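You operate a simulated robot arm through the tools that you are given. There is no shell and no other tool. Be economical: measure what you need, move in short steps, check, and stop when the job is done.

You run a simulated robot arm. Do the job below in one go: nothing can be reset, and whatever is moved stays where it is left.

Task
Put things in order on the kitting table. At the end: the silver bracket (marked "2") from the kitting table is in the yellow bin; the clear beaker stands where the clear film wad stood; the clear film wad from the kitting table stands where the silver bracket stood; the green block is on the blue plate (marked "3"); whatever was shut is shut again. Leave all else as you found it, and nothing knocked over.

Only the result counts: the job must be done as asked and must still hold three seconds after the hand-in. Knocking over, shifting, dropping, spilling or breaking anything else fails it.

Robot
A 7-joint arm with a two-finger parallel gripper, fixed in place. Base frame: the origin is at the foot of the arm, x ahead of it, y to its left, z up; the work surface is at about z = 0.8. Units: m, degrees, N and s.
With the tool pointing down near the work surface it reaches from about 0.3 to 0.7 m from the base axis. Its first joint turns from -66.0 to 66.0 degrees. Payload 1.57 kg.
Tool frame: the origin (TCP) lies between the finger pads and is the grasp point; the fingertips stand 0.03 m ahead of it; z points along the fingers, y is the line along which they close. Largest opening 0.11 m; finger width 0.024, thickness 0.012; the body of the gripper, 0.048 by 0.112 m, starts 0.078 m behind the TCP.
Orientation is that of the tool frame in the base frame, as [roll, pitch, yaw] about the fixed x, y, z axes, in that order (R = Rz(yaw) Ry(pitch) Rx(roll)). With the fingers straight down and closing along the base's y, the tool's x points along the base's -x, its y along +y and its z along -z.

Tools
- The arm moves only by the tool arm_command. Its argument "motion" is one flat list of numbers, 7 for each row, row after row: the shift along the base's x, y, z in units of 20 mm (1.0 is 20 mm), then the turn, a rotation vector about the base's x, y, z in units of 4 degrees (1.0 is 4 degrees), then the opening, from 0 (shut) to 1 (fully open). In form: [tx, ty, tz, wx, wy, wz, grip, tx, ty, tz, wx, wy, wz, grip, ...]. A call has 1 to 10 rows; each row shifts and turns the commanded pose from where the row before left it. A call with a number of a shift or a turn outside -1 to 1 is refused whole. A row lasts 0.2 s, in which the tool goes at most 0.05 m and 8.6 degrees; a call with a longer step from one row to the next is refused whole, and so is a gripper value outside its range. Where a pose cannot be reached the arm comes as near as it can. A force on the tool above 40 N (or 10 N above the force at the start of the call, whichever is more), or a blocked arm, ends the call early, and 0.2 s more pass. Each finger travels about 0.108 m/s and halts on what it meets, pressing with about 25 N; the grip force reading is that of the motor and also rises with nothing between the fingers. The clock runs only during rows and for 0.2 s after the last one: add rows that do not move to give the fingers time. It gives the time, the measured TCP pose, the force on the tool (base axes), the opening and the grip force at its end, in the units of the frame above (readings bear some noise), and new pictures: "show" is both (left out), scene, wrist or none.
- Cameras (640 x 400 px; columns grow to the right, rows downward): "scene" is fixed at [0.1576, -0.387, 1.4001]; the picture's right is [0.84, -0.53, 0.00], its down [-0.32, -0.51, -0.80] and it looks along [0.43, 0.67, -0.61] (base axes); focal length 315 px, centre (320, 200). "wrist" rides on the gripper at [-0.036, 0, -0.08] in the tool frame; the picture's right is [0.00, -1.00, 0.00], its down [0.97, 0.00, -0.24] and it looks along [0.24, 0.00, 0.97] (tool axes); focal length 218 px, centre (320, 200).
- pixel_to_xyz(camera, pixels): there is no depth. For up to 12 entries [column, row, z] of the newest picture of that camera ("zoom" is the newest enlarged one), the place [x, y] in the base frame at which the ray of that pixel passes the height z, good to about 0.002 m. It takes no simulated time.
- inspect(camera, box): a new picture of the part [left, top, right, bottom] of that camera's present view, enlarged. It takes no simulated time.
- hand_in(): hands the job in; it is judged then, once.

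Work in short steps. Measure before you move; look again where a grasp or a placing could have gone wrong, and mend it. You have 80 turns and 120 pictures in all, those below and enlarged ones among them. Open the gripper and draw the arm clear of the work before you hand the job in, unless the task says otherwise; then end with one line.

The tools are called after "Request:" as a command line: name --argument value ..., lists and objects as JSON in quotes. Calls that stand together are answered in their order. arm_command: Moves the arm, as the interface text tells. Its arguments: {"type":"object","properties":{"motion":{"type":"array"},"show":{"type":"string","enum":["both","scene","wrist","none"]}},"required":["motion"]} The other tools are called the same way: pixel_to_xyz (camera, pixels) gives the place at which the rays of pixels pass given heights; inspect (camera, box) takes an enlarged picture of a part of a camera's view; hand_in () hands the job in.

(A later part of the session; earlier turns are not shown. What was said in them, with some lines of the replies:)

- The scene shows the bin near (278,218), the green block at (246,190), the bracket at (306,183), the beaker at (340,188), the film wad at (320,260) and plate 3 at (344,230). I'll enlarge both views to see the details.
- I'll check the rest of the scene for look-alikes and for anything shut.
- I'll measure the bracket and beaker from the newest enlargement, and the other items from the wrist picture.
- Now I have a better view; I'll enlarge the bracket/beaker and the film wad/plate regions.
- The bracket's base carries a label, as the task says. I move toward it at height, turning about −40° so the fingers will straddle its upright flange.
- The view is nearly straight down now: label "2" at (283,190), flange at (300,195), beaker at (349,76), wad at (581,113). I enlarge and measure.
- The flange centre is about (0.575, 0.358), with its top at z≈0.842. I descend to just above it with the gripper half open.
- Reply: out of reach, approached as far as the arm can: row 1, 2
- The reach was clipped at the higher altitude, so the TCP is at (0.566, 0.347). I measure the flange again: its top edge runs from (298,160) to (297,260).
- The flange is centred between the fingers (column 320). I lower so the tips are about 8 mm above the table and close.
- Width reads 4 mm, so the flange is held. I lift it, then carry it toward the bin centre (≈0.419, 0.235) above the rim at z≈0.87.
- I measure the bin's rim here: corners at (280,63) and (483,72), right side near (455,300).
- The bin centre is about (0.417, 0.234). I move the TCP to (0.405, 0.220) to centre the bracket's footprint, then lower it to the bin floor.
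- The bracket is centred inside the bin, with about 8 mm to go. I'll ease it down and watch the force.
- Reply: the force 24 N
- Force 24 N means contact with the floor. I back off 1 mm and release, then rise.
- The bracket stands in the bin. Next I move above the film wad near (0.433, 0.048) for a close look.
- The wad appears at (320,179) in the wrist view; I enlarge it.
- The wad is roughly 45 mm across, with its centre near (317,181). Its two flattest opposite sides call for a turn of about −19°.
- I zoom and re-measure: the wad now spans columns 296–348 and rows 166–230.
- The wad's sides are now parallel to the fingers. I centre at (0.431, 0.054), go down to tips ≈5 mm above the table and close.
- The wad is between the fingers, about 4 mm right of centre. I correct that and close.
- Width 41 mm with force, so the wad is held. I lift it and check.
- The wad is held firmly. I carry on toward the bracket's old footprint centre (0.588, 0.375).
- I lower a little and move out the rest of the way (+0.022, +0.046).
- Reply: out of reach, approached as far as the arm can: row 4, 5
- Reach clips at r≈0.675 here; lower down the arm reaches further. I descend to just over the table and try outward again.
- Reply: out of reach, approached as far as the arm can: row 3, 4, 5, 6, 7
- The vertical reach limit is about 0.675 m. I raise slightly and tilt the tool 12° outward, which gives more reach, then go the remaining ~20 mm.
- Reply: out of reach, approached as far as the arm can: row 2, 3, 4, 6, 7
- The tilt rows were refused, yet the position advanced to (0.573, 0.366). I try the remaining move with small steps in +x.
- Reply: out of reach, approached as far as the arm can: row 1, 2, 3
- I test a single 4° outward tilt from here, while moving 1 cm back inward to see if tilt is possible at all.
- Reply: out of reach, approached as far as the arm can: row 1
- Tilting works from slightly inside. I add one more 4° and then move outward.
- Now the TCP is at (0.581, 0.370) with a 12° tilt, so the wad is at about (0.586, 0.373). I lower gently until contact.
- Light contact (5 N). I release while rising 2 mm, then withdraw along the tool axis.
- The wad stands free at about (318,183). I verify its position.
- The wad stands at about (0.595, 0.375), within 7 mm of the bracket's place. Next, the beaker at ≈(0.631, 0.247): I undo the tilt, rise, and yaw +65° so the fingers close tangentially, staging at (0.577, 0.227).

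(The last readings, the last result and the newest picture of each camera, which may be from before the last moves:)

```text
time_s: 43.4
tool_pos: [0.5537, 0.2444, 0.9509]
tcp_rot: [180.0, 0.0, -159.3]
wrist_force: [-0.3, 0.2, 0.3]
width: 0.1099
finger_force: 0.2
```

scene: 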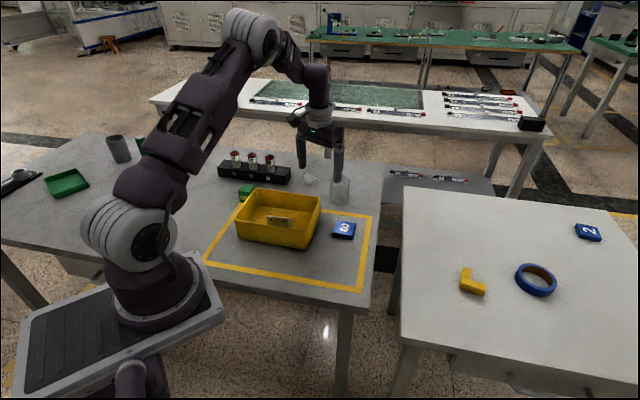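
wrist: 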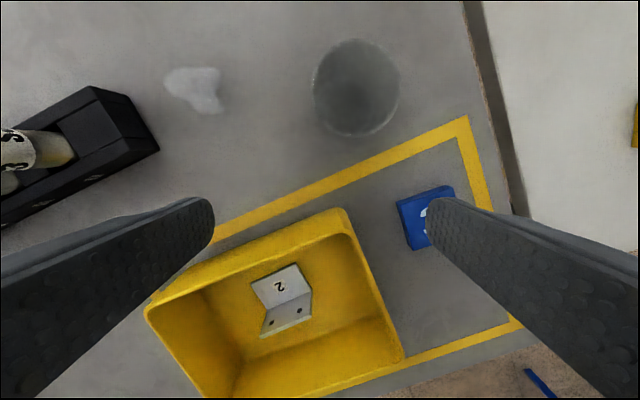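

The bracket stays put in the bin. I enlarge the beaker to measure its rim and bottom.

Request:
inspect --camera "wrist" --box '[276, 30, 436, 130]'

Request:
pixel_to_xyz --camera "wrist" --pixels '[[356, 82, 0.89], [313, 85, 0.89], [400, 80, 0.89], [356, 82, 0.88], [345, 210, 0.87]]'

```text
4.00 times, centred on (356, 80) of wrist
```

zoom: 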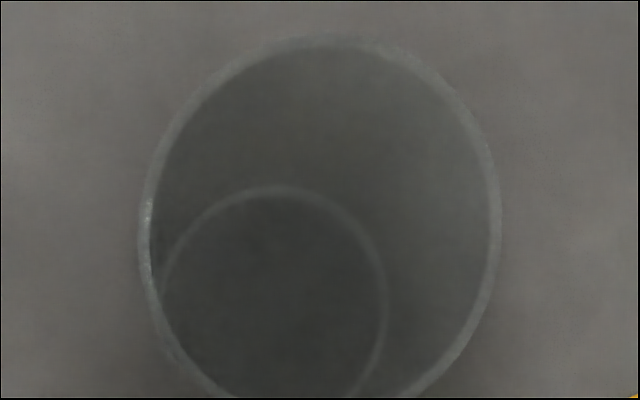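

```text
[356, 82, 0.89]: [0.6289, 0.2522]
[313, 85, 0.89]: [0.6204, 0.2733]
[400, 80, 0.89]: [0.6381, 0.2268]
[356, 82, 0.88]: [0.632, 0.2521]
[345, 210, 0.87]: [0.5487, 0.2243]
```

Request:
pixel_to_xyz --camera "wrist" --pixels '[[356, 88, 0.89], [356, 88, 0.88], [356, 88, 0.87], [344.7, 106, 0.803], [313, 87, 0.88], [400, 87, 0.88], [356, 39, 0.88], [356, 137, 0.88]]'

```text
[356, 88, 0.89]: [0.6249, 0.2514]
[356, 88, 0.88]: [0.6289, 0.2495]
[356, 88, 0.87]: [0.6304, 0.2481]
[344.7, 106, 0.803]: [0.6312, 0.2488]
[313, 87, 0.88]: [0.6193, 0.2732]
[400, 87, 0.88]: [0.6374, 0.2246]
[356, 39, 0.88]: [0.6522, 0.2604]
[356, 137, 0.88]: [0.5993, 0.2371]
```

The beaker's axis is at (0.631, 0.2485), its diameter ≈0.055 and its rim z≈0.875. I stage 55 mm inside it on the radial line and descend to z≈0.85.

Request:
arm_command --motion '[0.65, -0.38, 0, 0, 0, 0, 1, 0.65, -0.38, 0, 0, 0, 0, 1, 0, 0, -0.85, 0, 0, 0, 1, 0, 0, -0.85, 0, 0, 0, 1, 0, 0, -0.85, 0, 0, 0, 1, 0, 0, -0.85, 0, 0, 0, 1, 0, 0, -0.85, 0, 0, 0, 1, 0, 0, -0.85, 0, 0, 0, 1, 0, 0, 0, 0, 0, 0, 1]'

```text
time_s: 45.4
tool_pos: [0.5796, 0.229, 0.8489]
tcp_rot: [180.0, -0.1, -159.3]
wrist_force: [-0.4, 0.4, 0.1]
width: 0.1102
finger_force: 0.1
```

scene: 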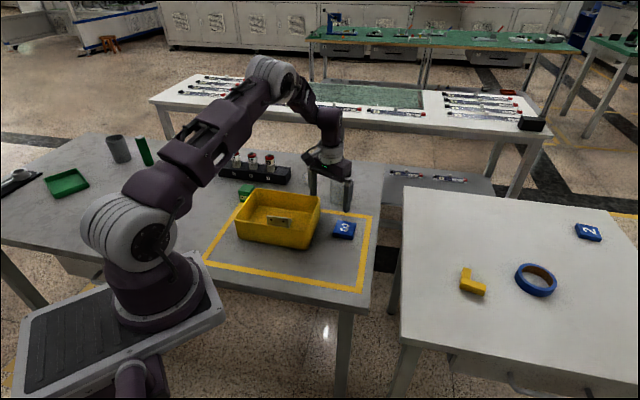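
wrist: 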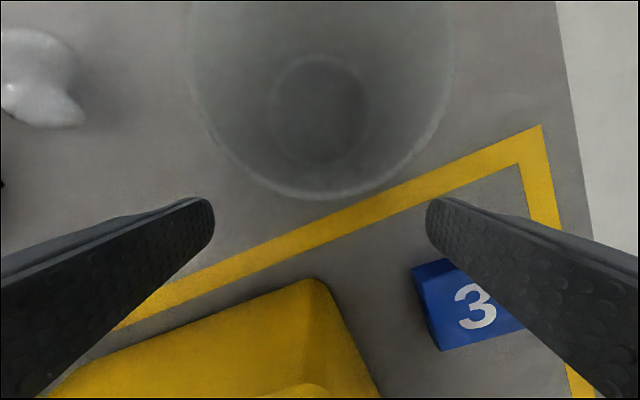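

The beaker is centred at column ~320 between the fingers. I slide outward along the radial line.

Request:
arm_command --motion '[0.645, 0.244, 0, 0, 0, 0, 1, 0.645, 0.244, 0, 0, 0, 0, 1, 0.645, 0.244, 0, 0, 0, 0, 1, 0.3, 0.115, 0, 0, 0, 0, 1, 0.2, 0.075, 0, 0, 0, 0, 1, 0, 0, 0, 0, 0, 0, 1]' --show "wrist"

```text
time_s: 46.8
tool_pos: [0.6285, 0.2487, 0.8492]
tcp_rot: [-179.9, 0.0, -159.4]
wrist_force: [-0.2, -0.2, 0.2]
width: 0.11
finger_force: 0.1
```

wrist: 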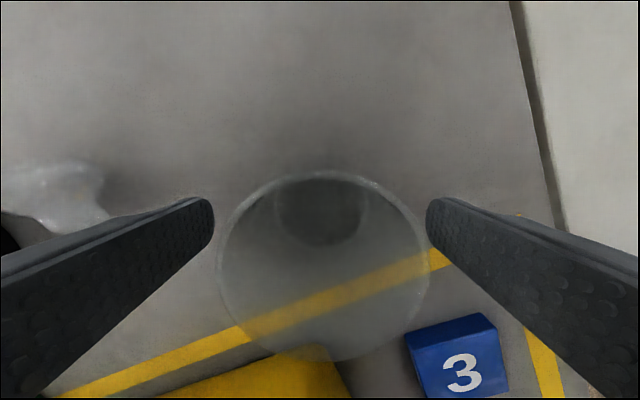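

The beaker is centred within about 3 mm. I close gently.

Request:
arm_command --motion '[0, 0, 0, 0, 0, 0, 0.8, 0, 0, 0, 0, 0, 0, 0.65, 0, 0, 0, 0, 0, 0, 0.55, 0, 0, 0, 0, 0, 0, 0.45, 0, 0, 0, 0, 0, 0, 0.45, 0, 0, 0, 0, 0, 0, 0.45]' --show "wrist"

```text
time_s: 48.2
tool_pos: [0.6284, 0.2483, 0.8494]
tcp_rot: [-179.9, 0.0, -159.5]
wrist_force: [0.0, 0.6, 1.5]
width: 0.056
finger_force: 24.4
```

wrist: 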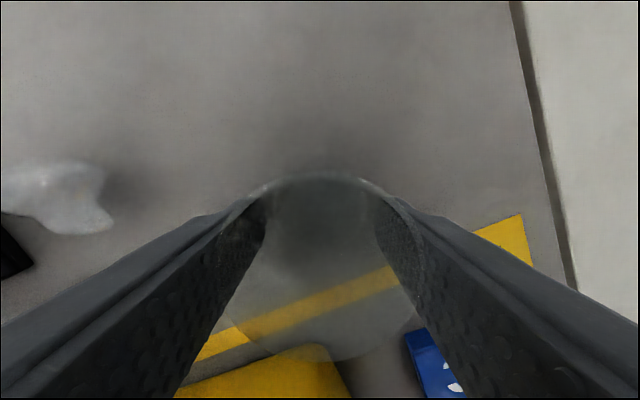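

The beaker is held (56 mm). I lift it straight while drawing inward, keeping it upright, and yaw +32° on the way so the fingers will clear the bin at the wad's old place (0.430, 0.054).

Request:
arm_command --motion '[0, 0, 0.5, 0, 0, 0, 0.45, -0.2, -0.1, 0.8, 0, 0, 0, 0.45, -0.4, -0.2, 0.9, 0, 0, 0, 0.45, -0.5, -0.4, 0.9, 0, 0, 0, 0.45, -0.5, -0.5, 0.9, 0, 0, 0, 0.45, -0.6, -0.6, 0.9, 0, 0, 0.5, 0.45, -0.6, -0.6, 0.5, 0, 0, 0.5, 0.45, -0.6, -0.6, 0, 0, 0, 1, 0.45, -0.6, -0.6, 0, 0, 0, 1, 0.45, -0.6, -0.6, 0, 0, 0, 1, 0.45]'

```text
time_s: 50.4
tool_pos: [0.5363, 0.1625, 0.9576]
tcp_rot: [180.0, 0.1, -143.4]
wrist_force: [1.0, 1.0, -0.6]
width: 0.0549
finger_force: 25.3
```

scene: 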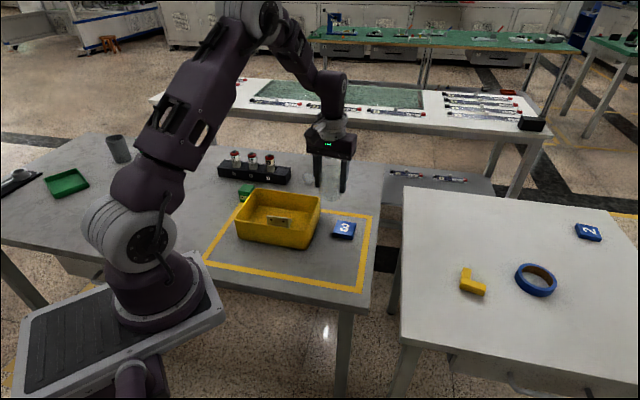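
wrist: 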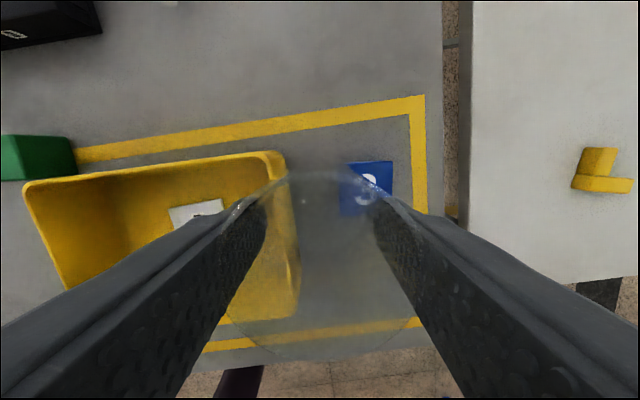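

Beaker upright and held. I continue to the wad's old place with the remaining yaw.

Request:
arm_command --motion '[-0.9, -0.92, 0, 0, 0, 1, 0.45, -0.9, -0.92, 0, 0, 0, 1, 0.45, -0.9, -0.92, 0, 0, 0, 1, 0.45, -0.9, -0.92, 0, 0, 0, 1, 0.45, -0.9, -0.92, 0, 0, 0, 0, 0.45, -0.9, -0.92, 0, 0, 0, 0, 0.45, 0, 0, -0.8, 0, 0, 0, 0.45, 0, 0, -1, 0, 0, 0, 0.45, 0, 0, -1, 0, 0, 0, 0.45, 0, 0, 0, 0, 0, 0, 0.45]'

```text
time_s: 52.6
tool_pos: [0.4289, 0.0535, 0.902]
tcp_rot: [180.0, 0.0, -127.4]
wrist_force: [0.4, 1.3, -1.0]
width: 0.0549
finger_force: 25.3
```

scene: 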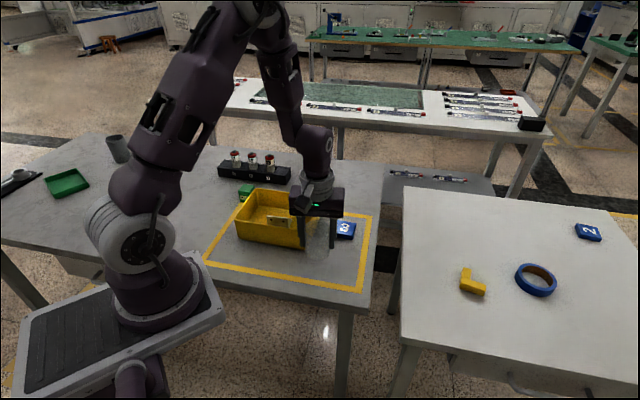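
wrist: 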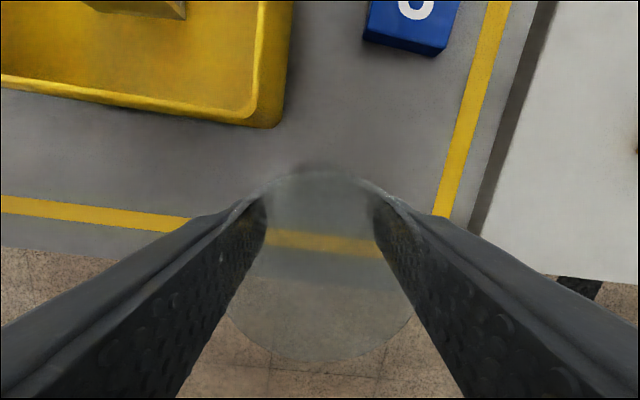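

Position is right and clear of the bin. I lower: contact is expected near TCP z≈0.849.

Request:
arm_command --motion '[0, 0, -1, 0, 0, 0, 0.45, 0, 0, -0.9, 0, 0, 0, 0.45, 0, 0, -0.4, 0, 0, 0, 0.45, 0, 0, -0.15, 0, 0, 0, 0.45, 0, 0, -0.1, 0, 0, 0, 0.45, 0, 0, 0, 0, 0, 0, 0.45]' --show "wrist"

```text
time_s: 54.0
tool_pos: [0.4283, 0.0536, 0.8494]
tcp_rot: [180.0, 0.0, -127.3]
wrist_force: [-0.7, 0.4, -0.8]
width: 0.055
finger_force: 25.2
```

wrist: 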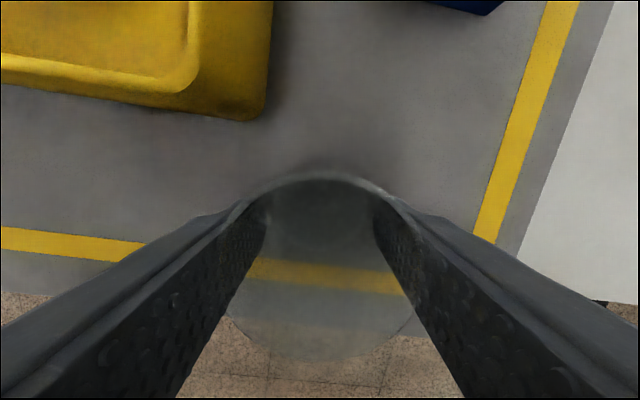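

Request:
arm_command --motion '[0, 0, -0.06, 0, 0, 0, 0.45, 0, 0, -0.05, 0, 0, 0, 0.45, 0, 0, 0, 0, 0, 0, 0.45]' --show "none"

```text
time_s: 54.8
tool_pos: [0.4287, 0.0541, 0.8485]
tcp_rot: [-180.0, -0.1, -127.3]
wrist_force: [-1.3, -1.8, 18.1]
width: 0.0549
finger_force: 25.3
```

Contact (18 N), so the beaker is standing. I release slowly and rise straight up.

Request:
arm_command --motion '[0, 0, 0.04, 0, 0, 0, 0.45, 0, 0, 0, 0, 0, 0, 0.55, 0, 0, 0, 0, 0, 0, 0.7, 0, 0, 0, 0, 0, 0, 0.85, 0, 0, 0, 0, 0, 0, 0.9, 0, 0, 1, 0, 0, 0, 0.9, 0, 0, 1, 0, 0, 0, 0.9, 0, 0, 1, 0, 0, 0, 0.9, 0, 0, 1, 0, 0, 0, 0.9, 0, 0, 1, 0, 0, 0, 0.9]'

```text
time_s: 57.0
tool_pos: [0.4288, 0.0542, 0.95]
tcp_rot: [180.0, 0.0, -127.4]
wrist_force: [-0.7, 0.5, 0.4]
width: 0.0992
finger_force: 0.1
```

scene: 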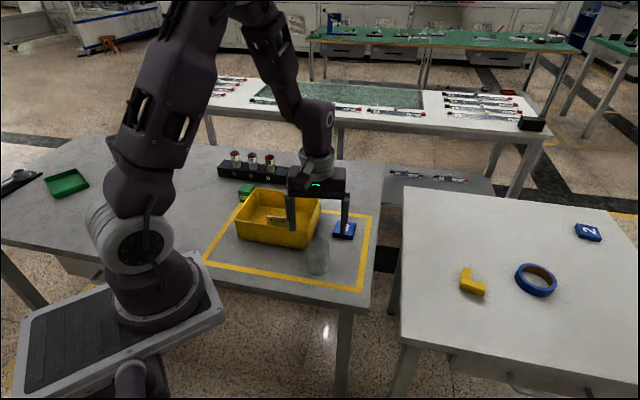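
wrist: 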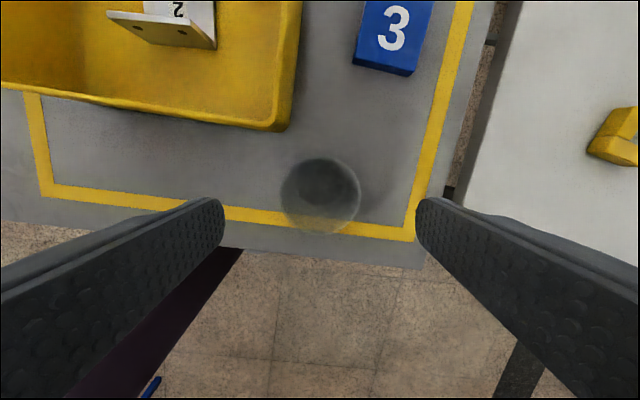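

The beaker stands upright at the wad's old place. Now I travel over the bin to the green block near (0.394, 0.402).

Request:
arm_command --motion '[0, 0, 1, 0, 0, 0, 0.9, 0, 0.5, 1, 0, 0, 0, 0.9, 0, 1, 0.5, 0, 0, 0, 0.9, 0, 1, 0, 0, 0, 0, 0.9, 0, 1, 0, 0, 0, 0, 0.9, -0.2, 1, 0, 0, 0, 0, 0.9, -0.2, 1, 0, 0, 0, 0, 0.9, -0.2, 1, 0, 0, 0, 0, 0.9, -0.2, 1, 0, 0, 0, 0, 0.9, -0.2, 1, 0, 0, 0, 0, 0.9]' --show "none"

Request:
arm_command --motion '[-0.2, 1, 0, 0, 0, 0, 0.9, -0.2, 1, 0, 0, 0, 0, 0.9, -0.2, 1, 0, 0, 0, 0, 0.9, -0.1, 1, 0, 0, 0, 0, 0.9, 0, 1, 0, 0, 0, 0, 0.9, 0, 1, 0, 0, 0, 0, 0.9, 0, 0.5, 0, 0, 0, 0, 0.9, 0, 0, 0, 0, 0, 0, 0.9]' --show "both"

```text
time_s: 59.2
tool_pos: [0.4087, 0.2226, 0.9983]
tcp_rot: [179.9, 0.1, -127.3]
wrist_force: [0.1, -0.2, 0.2]
width: 0.0989
finger_force: 0.0
```

```text
time_s: 61.0
tool_pos: [0.3951, 0.3539, 0.9997]
tcp_rot: [179.9, 0.1, -127.3]
wrist_force: [-0.6, -0.2, 0.5]
width: 0.099
finger_force: 0.0
```

scene: 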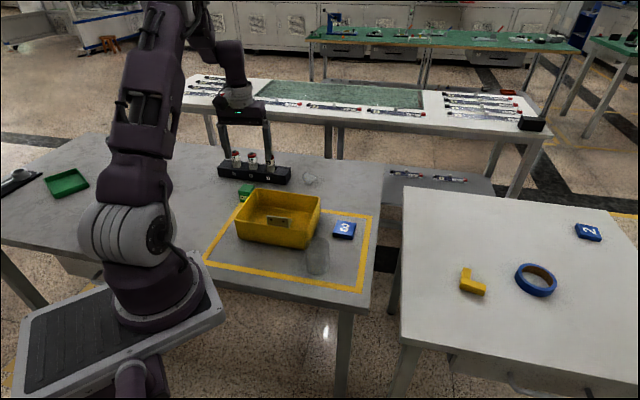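
wrist: 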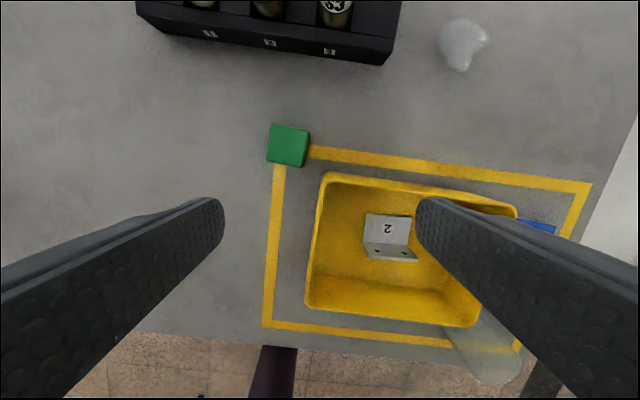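

The block lies at (288,146), clear of the bin by ~20 px. I enlarge and measure it.

Request:
inspect --camera "wrist" --box '[256, 110, 352, 170]'

Request:
inspect --camera "scene" --box '[222, 170, 270, 200]'

```text
6.67 times, centred on (304, 140) of wrist
```

zoom: 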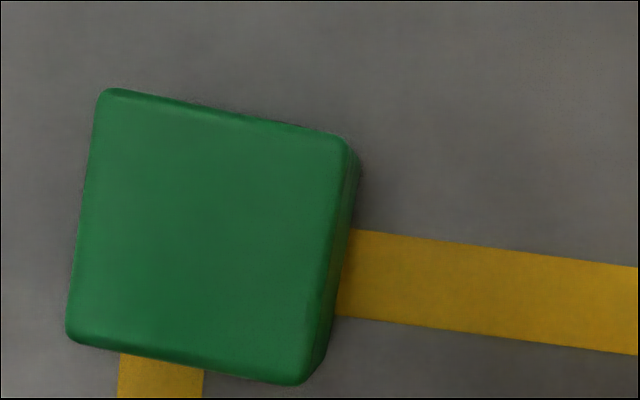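

```text
13.33 times, centred on (246, 185) of scene
```

zoom: 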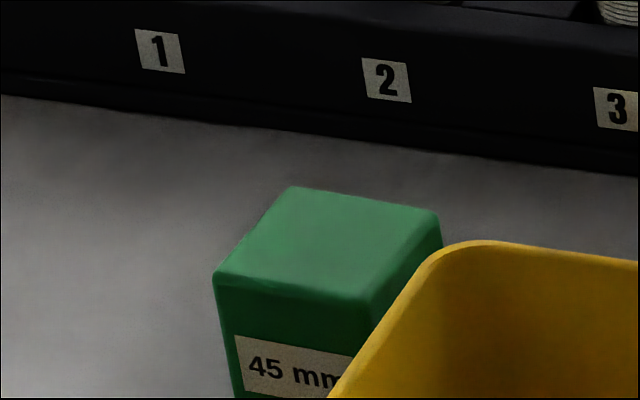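

Request:
pixel_to_xyz --camera "wrist" --pixels '[[271, 123.5, 0.845], [308.5, 131, 0.845], [266.2, 160.2, 0.845], [301.7, 167.5, 0.845], [287, 145.5, 0.845], [322, 175, 0.87], [306, 303, 0.87]]'

```text
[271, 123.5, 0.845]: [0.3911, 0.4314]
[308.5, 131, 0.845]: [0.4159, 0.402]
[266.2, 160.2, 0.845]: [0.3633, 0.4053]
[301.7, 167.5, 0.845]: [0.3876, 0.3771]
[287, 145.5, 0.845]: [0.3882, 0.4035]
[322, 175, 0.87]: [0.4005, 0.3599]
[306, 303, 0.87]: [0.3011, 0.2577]
```

The block's top is centred at (0.3895, 0.404), with edges at about −48° and 42°. I align (yaw −10.7°), come above it with a 57 mm opening, and descend partway.

Request:
arm_command --motion '[-0.1, 0.8, 0, 0, 0, -0.9, 0.52, -0.1, 0.85, 0, 0, 0, -0.9, 0.52, -0.08, 0.85, 0, 0, 0, -0.9, 0.52, 0, 0, -1, 0, 0, 0, 0.52, 0, 0, -1, 0, 0, 0, 0.52, 0, 0, -0.8, 0, 0, 0, 0.52, 0, 0, -0.2, 0, 0, 0, 0.52, 0, 0, 0, 0, 0, 0, 0.52]' --show "wrist"

```text
time_s: 62.8
tool_pos: [0.3893, 0.4027, 0.94]
tcp_rot: [-180.0, 0.0, -138.2]
wrist_force: [0.0, 0.7, -0.8]
width: 0.0573
finger_force: 0.1
```

wrist: 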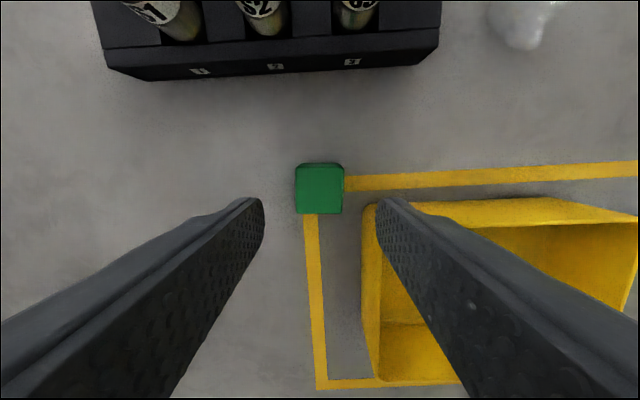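

The block is centred at (319,188) and aligned. I verify its position before the final descent.

Request:
pixel_to_xyz --camera "wrist" --pixels '[[319.5, 187, 0.845], [295, 187, 0.845], [343.5, 187, 0.845], [319, 163, 0.845], [319, 213, 0.845], [364, 205, 0.87]]'

```text
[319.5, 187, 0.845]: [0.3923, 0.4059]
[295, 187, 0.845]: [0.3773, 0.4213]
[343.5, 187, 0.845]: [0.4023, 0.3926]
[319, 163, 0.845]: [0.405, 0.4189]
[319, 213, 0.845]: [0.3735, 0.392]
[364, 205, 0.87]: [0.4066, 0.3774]
```

The bin's corner seems close to the right finger's path, so I look more closely before descending.

Request:
inspect --camera "wrist" --box '[256, 140, 416, 240]'

Request:
inspect --camera "scene" --box '[216, 160, 312, 220]'

```text
4.00 times, centred on (336, 190) of wrist
```

zoom: 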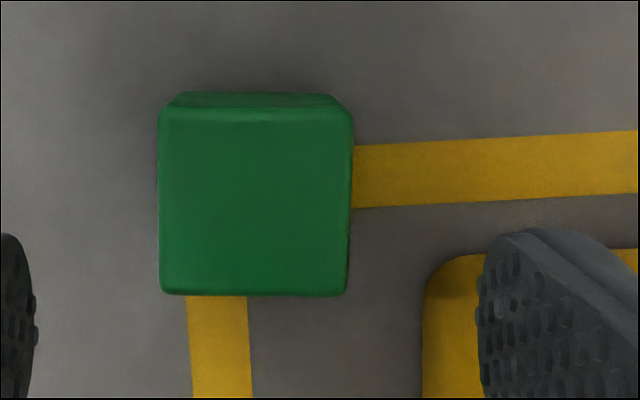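

```text
6.67 times, centred on (264, 190) of scene
```

zoom: 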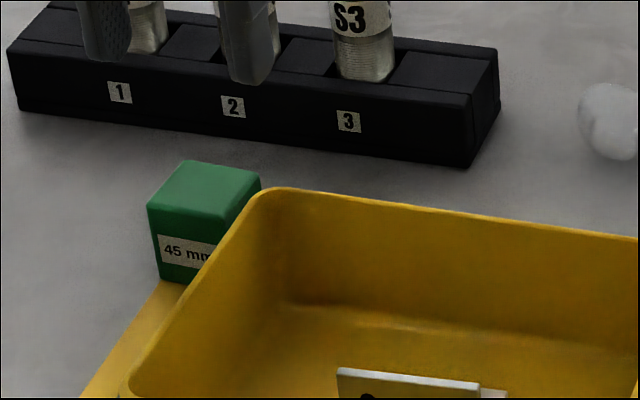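

The bin corner would be in the right finger's way. I rotate −90° so the fingers close along the other block axis, clear of the bin.

Request:
arm_command --motion '[0, 0, 0.5, 0, 0, -1, 0.6, 0, 0, 0, 0, 0, -1, 0.6, 0, 0, 0, 0, 0, -1, 0.6, 0, 0, 0, 0, 0, -1, 0.6, 0, 0, 0, 0, 0, -1, 0.6, 0, 0, 0, 0, 0, -1, 0.6, 0, 0, 0, 0, 0, -1, 0.6, 0, 0, 0, 0, 0, -1, 0.6, 0, 0, 0, 0, 0, -1, 0.6, 0, 0, 0, 0, 0, -1, 0.6]' --show "none"

Request:
arm_command --motion '[0, 0, 0, 0, 0, -1, 0.6, 0, 0, 0, 0, 0, -1, 0.6, 0, 0, 0, 0, 0, -1, 0.6, 0, 0, 0, 0, 0, -1, 0.6, 0, 0, 0, 0, 0, -1, 0.6, 0, 0, 0, 0, 0, -1, 0.6, 0, 0, 0, 0, 0, -1, 0.6, 0, 0, 0, 0, 0, -1, 0.6, 0, 0, 0, 0, 0, -1, 0.6, 0, 0, 0, 0, 0, -1, 0.6]' --show "none"

Request:
arm_command --motion '[0, 0, 0, 0, 0, -1, 0.6, 0, 0, 0, 0, 0, -1, 0.6, 0, 0, 0, 0, 0, -0.5, 0.6, 0, 0, 0, 0, 0, 0, 0.6]' --show "wrist"

```text
time_s: 65.0
tool_pos: [0.3888, 0.4031, 0.949]
tcp_rot: [-180.0, 0.0, -178.2]
wrist_force: [-0.3, 0.6, -1.8]
width: 0.0658
finger_force: 0.0
```

```text
time_s: 67.2
tool_pos: [0.3888, 0.4035, 0.9481]
tcp_rot: [180.0, 0.0, 141.9]
wrist_force: [0.0, 0.4, 0.1]
width: 0.0663
finger_force: 0.0
```

```text
time_s: 68.2
tool_pos: [0.3887, 0.404, 0.9486]
tcp_rot: [-180.0, 0.0, 131.8]
wrist_force: [-0.1, 0.2, 0.1]
width: 0.0659
finger_force: 0.1
```

wrist: 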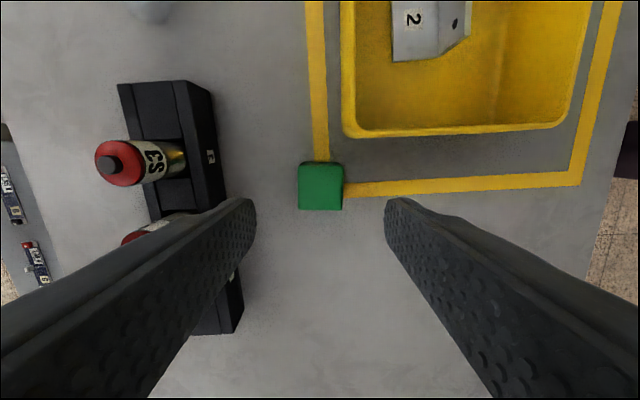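

The fingers are now clear of both bin and rack, with the block centred (col 321). I descend to TCP z≈0.838 and close.

Request:
arm_command --motion '[0, 0.05, -1, 0, 0, 0, 0.6, 0, 0, -1, 0, 0, 0, 0.6, 0, 0, -1, 0, 0, 0, 0.6, 0, 0, -1, 0, 0, 0, 0.6, 0, 0, -0.9, 0, 0, 0, 0.6, 0, 0, -0.6, 0, 0, 0, 0.6, 0, 0, 0, 0, 0, 0, 0.45, 0, 0, 0, 0, 0, 0, 0.3, 0, 0, 0, 0, 0, 0, 0.25, 0, 0, 0, 0, 0, 0, 0.25]' --show "wrist"

```text
time_s: 70.4
tool_pos: [0.3887, 0.405, 0.8388]
tcp_rot: [180.0, 0.0, 131.8]
wrist_force: [-1.2, 0.0, -0.5]
width: 0.0395
finger_force: 24.8
```

wrist: 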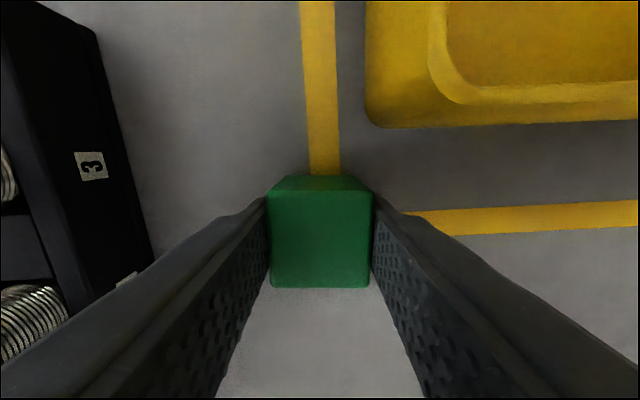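

Block gripped (39.5 mm). I lift it to z≈0.965 and carry it over the bin toward plate 3 near (0.56, 0.121).

Request:
arm_command --motion '[0, 0, 0.6, 0, 0, 0, 0.25, 0, 0, 1, 0, 0, 0, 0.25, 0, 0, 1, 0, 0, 0, 0.25, 0, 0, 1, 0, 0, 0, 0.25, 0, 0, 1, 0, 0, 0, 0.25, 0, 0, 1, 0, 0, 0, 0.25, 0, 0, 0.7, 0, 0, 0, 0.25, 0.5, -0.9, 0, 0, 0, 0, 0.25, 0.5, -0.9, 0, 0, 0, 0, 0.25, 0.5, -0.9, 0, 0, 0, 0, 0.25]' --show "none"

Request:
arm_command --motion '[0.5, -0.9, 0, 0, 0, 0, 0.25, 0.5, -0.9, 0, 0, 0, 0, 0.25, 0.5, -0.9, 0, 0, 0, 0, 0.25, 0.5, -0.9, 0, 0, 0, 0, 0.25, 0.5, -0.9, 0, 0, 0, 0, 0.25, 0.5, -0.9, 0, 0, 0, 0, 0.25, 0.5, -0.9, 0, 0, 0, 0, 0.25, 0.5, -0.9, 0, 0, 0, 0, 0.25, 0.5, -0.9, 0, 0, 0, 0, 0.25, 0, 0, 0, 0, 0, 0, 0.25]'

```text
time_s: 72.6
tool_pos: [0.4188, 0.3505, 0.9653]
tcp_rot: [180.0, 0.0, 131.9]
wrist_force: [-0.3, 0.7, -0.8]
width: 0.0397
finger_force: 24.8
```

```text
time_s: 74.8
tool_pos: [0.5099, 0.1884, 0.9643]
tcp_rot: [180.0, 0.0, 131.8]
wrist_force: [-0.4, -0.2, -1.5]
width: 0.0396
finger_force: 24.6
```

scene: 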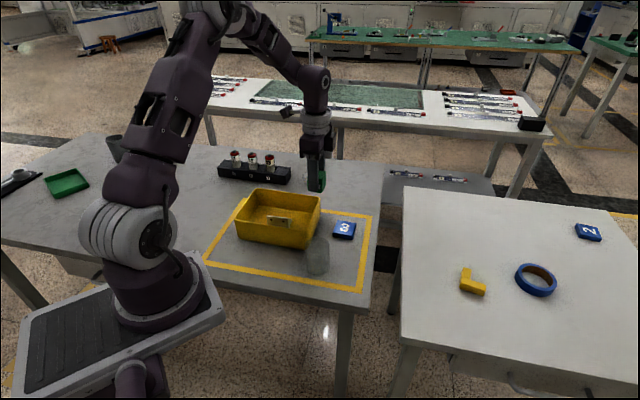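
wrist: 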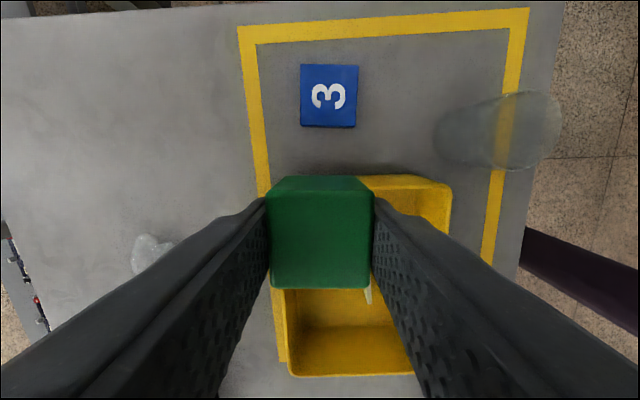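

Plate 3 is visible at (329,95), aligned with the block to within ~2°. I measure its top.

Request:
inspect --camera "wrist" --box '[282, 50, 378, 140]'

Request:
pixel_to_xyz --camera "wrist" --pixels '[[301, 64, 0.813], [359, 66, 0.813], [357, 125, 0.813], [300, 124, 0.813], [329, 95, 0.813]]'

```text
4.44 times, centred on (330, 95) of wrist
```

zoom: 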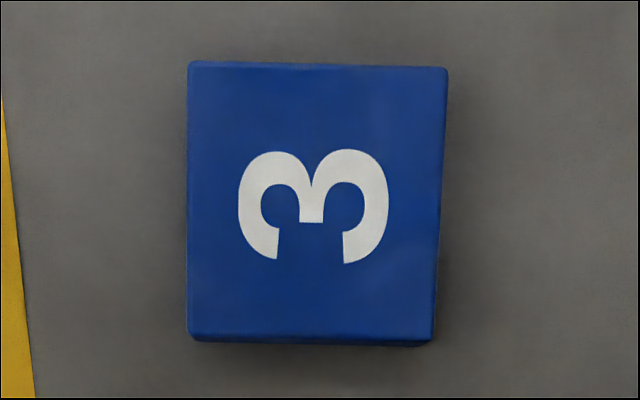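

```text
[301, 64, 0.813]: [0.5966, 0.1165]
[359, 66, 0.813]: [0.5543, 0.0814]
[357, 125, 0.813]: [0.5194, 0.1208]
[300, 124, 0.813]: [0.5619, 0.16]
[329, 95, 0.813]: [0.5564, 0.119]
```

Plate centre ≈ (0.558, 0.120). I move above it and lower to about 15 mm over it.

Request:
arm_command --motion '[0.6, -0.855, 0, 0, 0, 0, 0.25, 0.6, -0.855, 0, 0, 0, 0, 0.25, 0.6, -0.855, 0, 0, 0, 0, 0.25, 0.6, -0.855, 0, 0, 0, 0, 0.25, 0, 0, -0.7, 0, 0, 0, 0.25, 0, 0, -1, 0, 0, 0, 0.25, 0, 0, -1, 0, 0, 0, 0.25, 0, 0, -1, 0, 0, 0, 0.25, 0, 0, -0.8, 0, 0, 0, 0.25, 0, 0, 0, 0, 0, 0, 0.25]'

Request:
inspect --camera "scene" --box '[296, 190, 392, 250]'

```text
time_s: 77.0
tool_pos: [0.5582, 0.1202, 0.8742]
tcp_rot: [180.0, 0.0, 131.7]
wrist_force: [-0.5, -0.1, -0.8]
width: 0.0396
finger_force: 25.2
```

scene: 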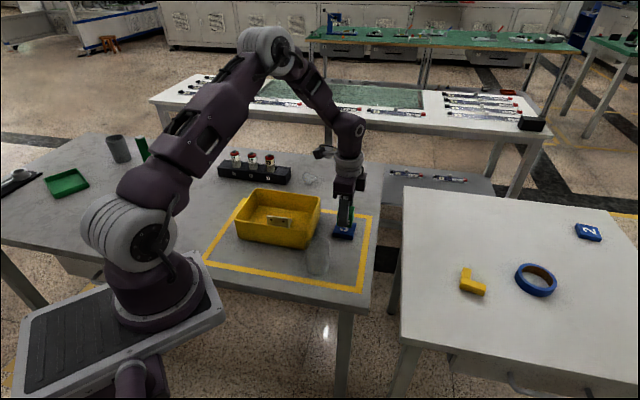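
wrist: 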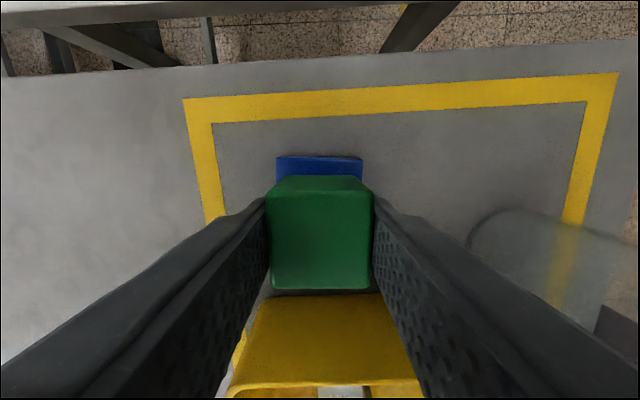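

```text
6.67 times, centred on (344, 220) of scene
```

zoom: 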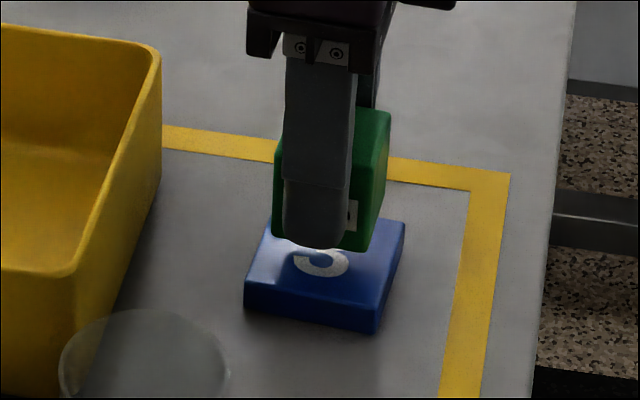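

Alignment looks right: plate columns 277–362 are centred under the block. I lower step by step to contact.

Request:
arm_command --motion '[0, 0, -0.5, 0, 0, 0, 0.25, 0, 0, -0.2, 0, 0, 0, 0.25, 0, 0, -0.1, 0, 0, 0, 0.25, 0, 0, 0, 0, 0, 0, 0.25]' --show "none"

```text
time_s: 78.0
tool_pos: [0.5559, 0.1207, 0.8585]
tcp_rot: [-180.0, 0.0, 131.8]
wrist_force: [0.5, 0.2, -0.8]
width: 0.0395
finger_force: 25.3
```

Request:
arm_command --motion '[0, 0, -0.1, 0, 0, 0, 0.25, 0, 0, -0.08, 0, 0, 0, 0.25, 0, 0, 0, 0, 0, 0, 0.25]' --show "none"

```text
time_s: 78.8
tool_pos: [0.5569, 0.1204, 0.8554]
tcp_rot: [180.0, 0.0, 131.8]
wrist_force: [-0.6, -0.6, -1.3]
width: 0.0394
finger_force: 24.7
```

Request:
arm_command --motion '[0, 0, -0.07, 0, 0, 0, 0.25, 0, 0, -0.06, 0, 0, 0, 0.25, 0, 0, 0, 0, 0, 0, 0.25]' --show "wrist"

```text
time_s: 79.6
tool_pos: [0.5577, 0.1191, 0.8547]
tcp_rot: [180.0, 0.1, 131.8]
wrist_force: [-3.8, -0.1, 22.3]
width: 0.0398
finger_force: 25.4
```

wrist: 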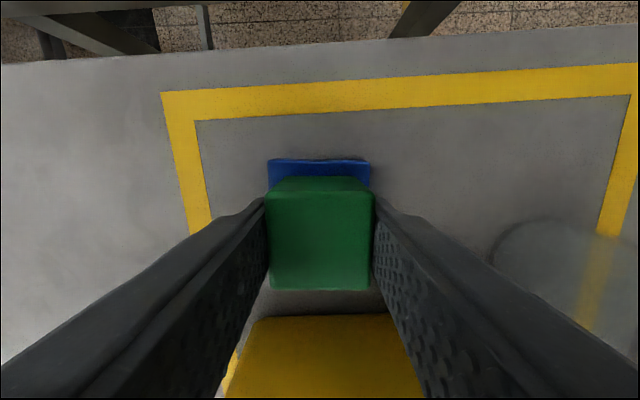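

Contact with the plate (22 N). I back off 1 mm, release and rise straight up.

Request:
arm_command --motion '[0, 0, 0.06, 0, 0, 0, 0.25, 0, 0, 0, 0, 0, 0, 0.4, 0, 0, 0, 0, 0, 0, 0.55, 0, 0, 0, 0, 0, 0, 0.6, 0, 0, 0.8, 0, 0, 0, 0.6, 0, 0, 1, 0, 0, 0, 0.6, 0, 0, 1, 0, 0, 0, 0.6, 0, 0, 1, 0, 0, 0, 0.6, 0, 0, 1, 0, 0, 0, 0.6, 0, 0, 1, 0, 0, 0, 0.6]'

```text
time_s: 81.8
tool_pos: [0.5579, 0.1204, 0.9694]
tcp_rot: [-179.9, -0.1, 131.9]
wrist_force: [-0.1, 0.1, -0.2]
width: 0.0662
finger_force: 0.0
```

scene: 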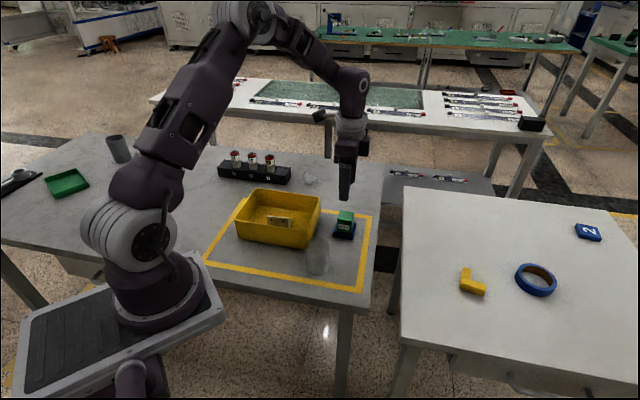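
wrist: 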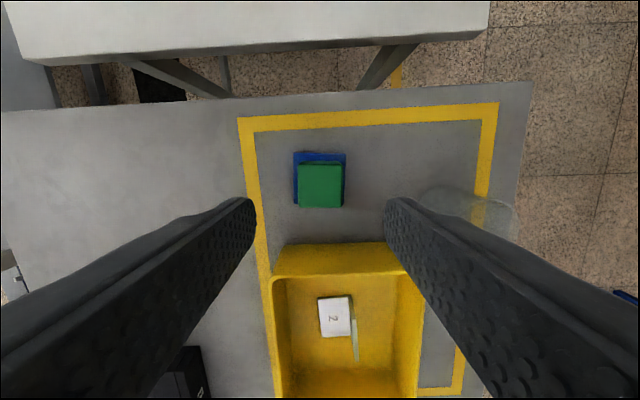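

The block sits on the plate. I retreat upward and inward, then check everything.

Request:
arm_command --motion '[-0.5, 0, 1, 0, 0, 0, 0.8, -0.8, 0, 1, 0, 0, 0, 1, -0.8, 0, 1, 0, 0, 0, 1, -0.8, 0, 1, 0, 0, 0, 1, -0.8, 0, 1, 0, 0, 0, 1, -0.8, 0, 1, 0, 0, 0, 1, -0.8, 0, 0.5, 0, 0, 0, 1, -0.8, 0, 0, 0, 0, 0, 1, -0.8, 0, 0, 0, 0, 0, 1, -0.5, 0, 0, 0, 0, 0, 1]' --show "wrist"

Request:
inspect --camera "scene" --box '[216, 150, 392, 290]'

```text
time_s: 84.0
tool_pos: [0.409, 0.1193, 1.0987]
tcp_rot: [180.0, 0.0, 131.7]
wrist_force: [0.2, -0.4, -0.6]
width: 0.1096
finger_force: 0.0
```

wrist: 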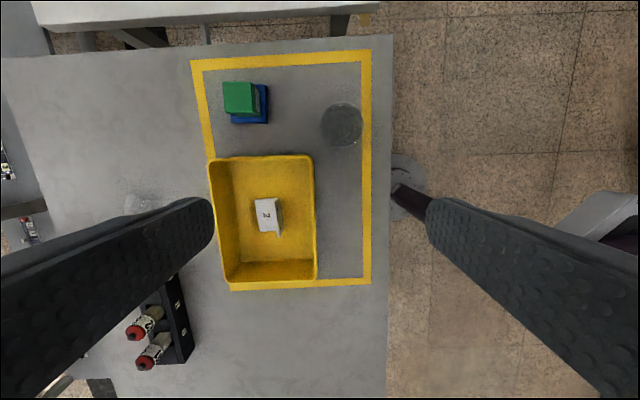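

```text
2.86 times, centred on (304, 220) of scene
```

zoom: 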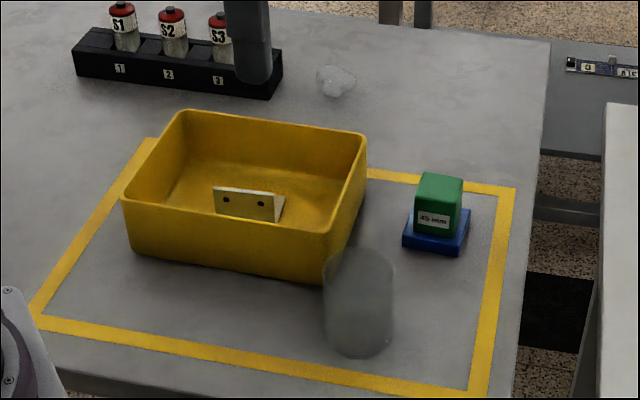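

Everything is in place: the bracket is in the bin, the wad is on the bracket's spot, the beaker is on the wad's spot, and the block is on plate 3. The arm is clear with the gripper open, so I hand in.

Request:
hand_in

```text
The job is handed in.
```

The job is handed in: the silver bracket "2" is in the yellow bin, the film wad stands where the bracket stood (within about 7 mm), the beaker stands where the wad stood, and the green block is on blue plate "3"; I saw nothing shut that needed closing, and the pictures show nothing else moved or knocked over.
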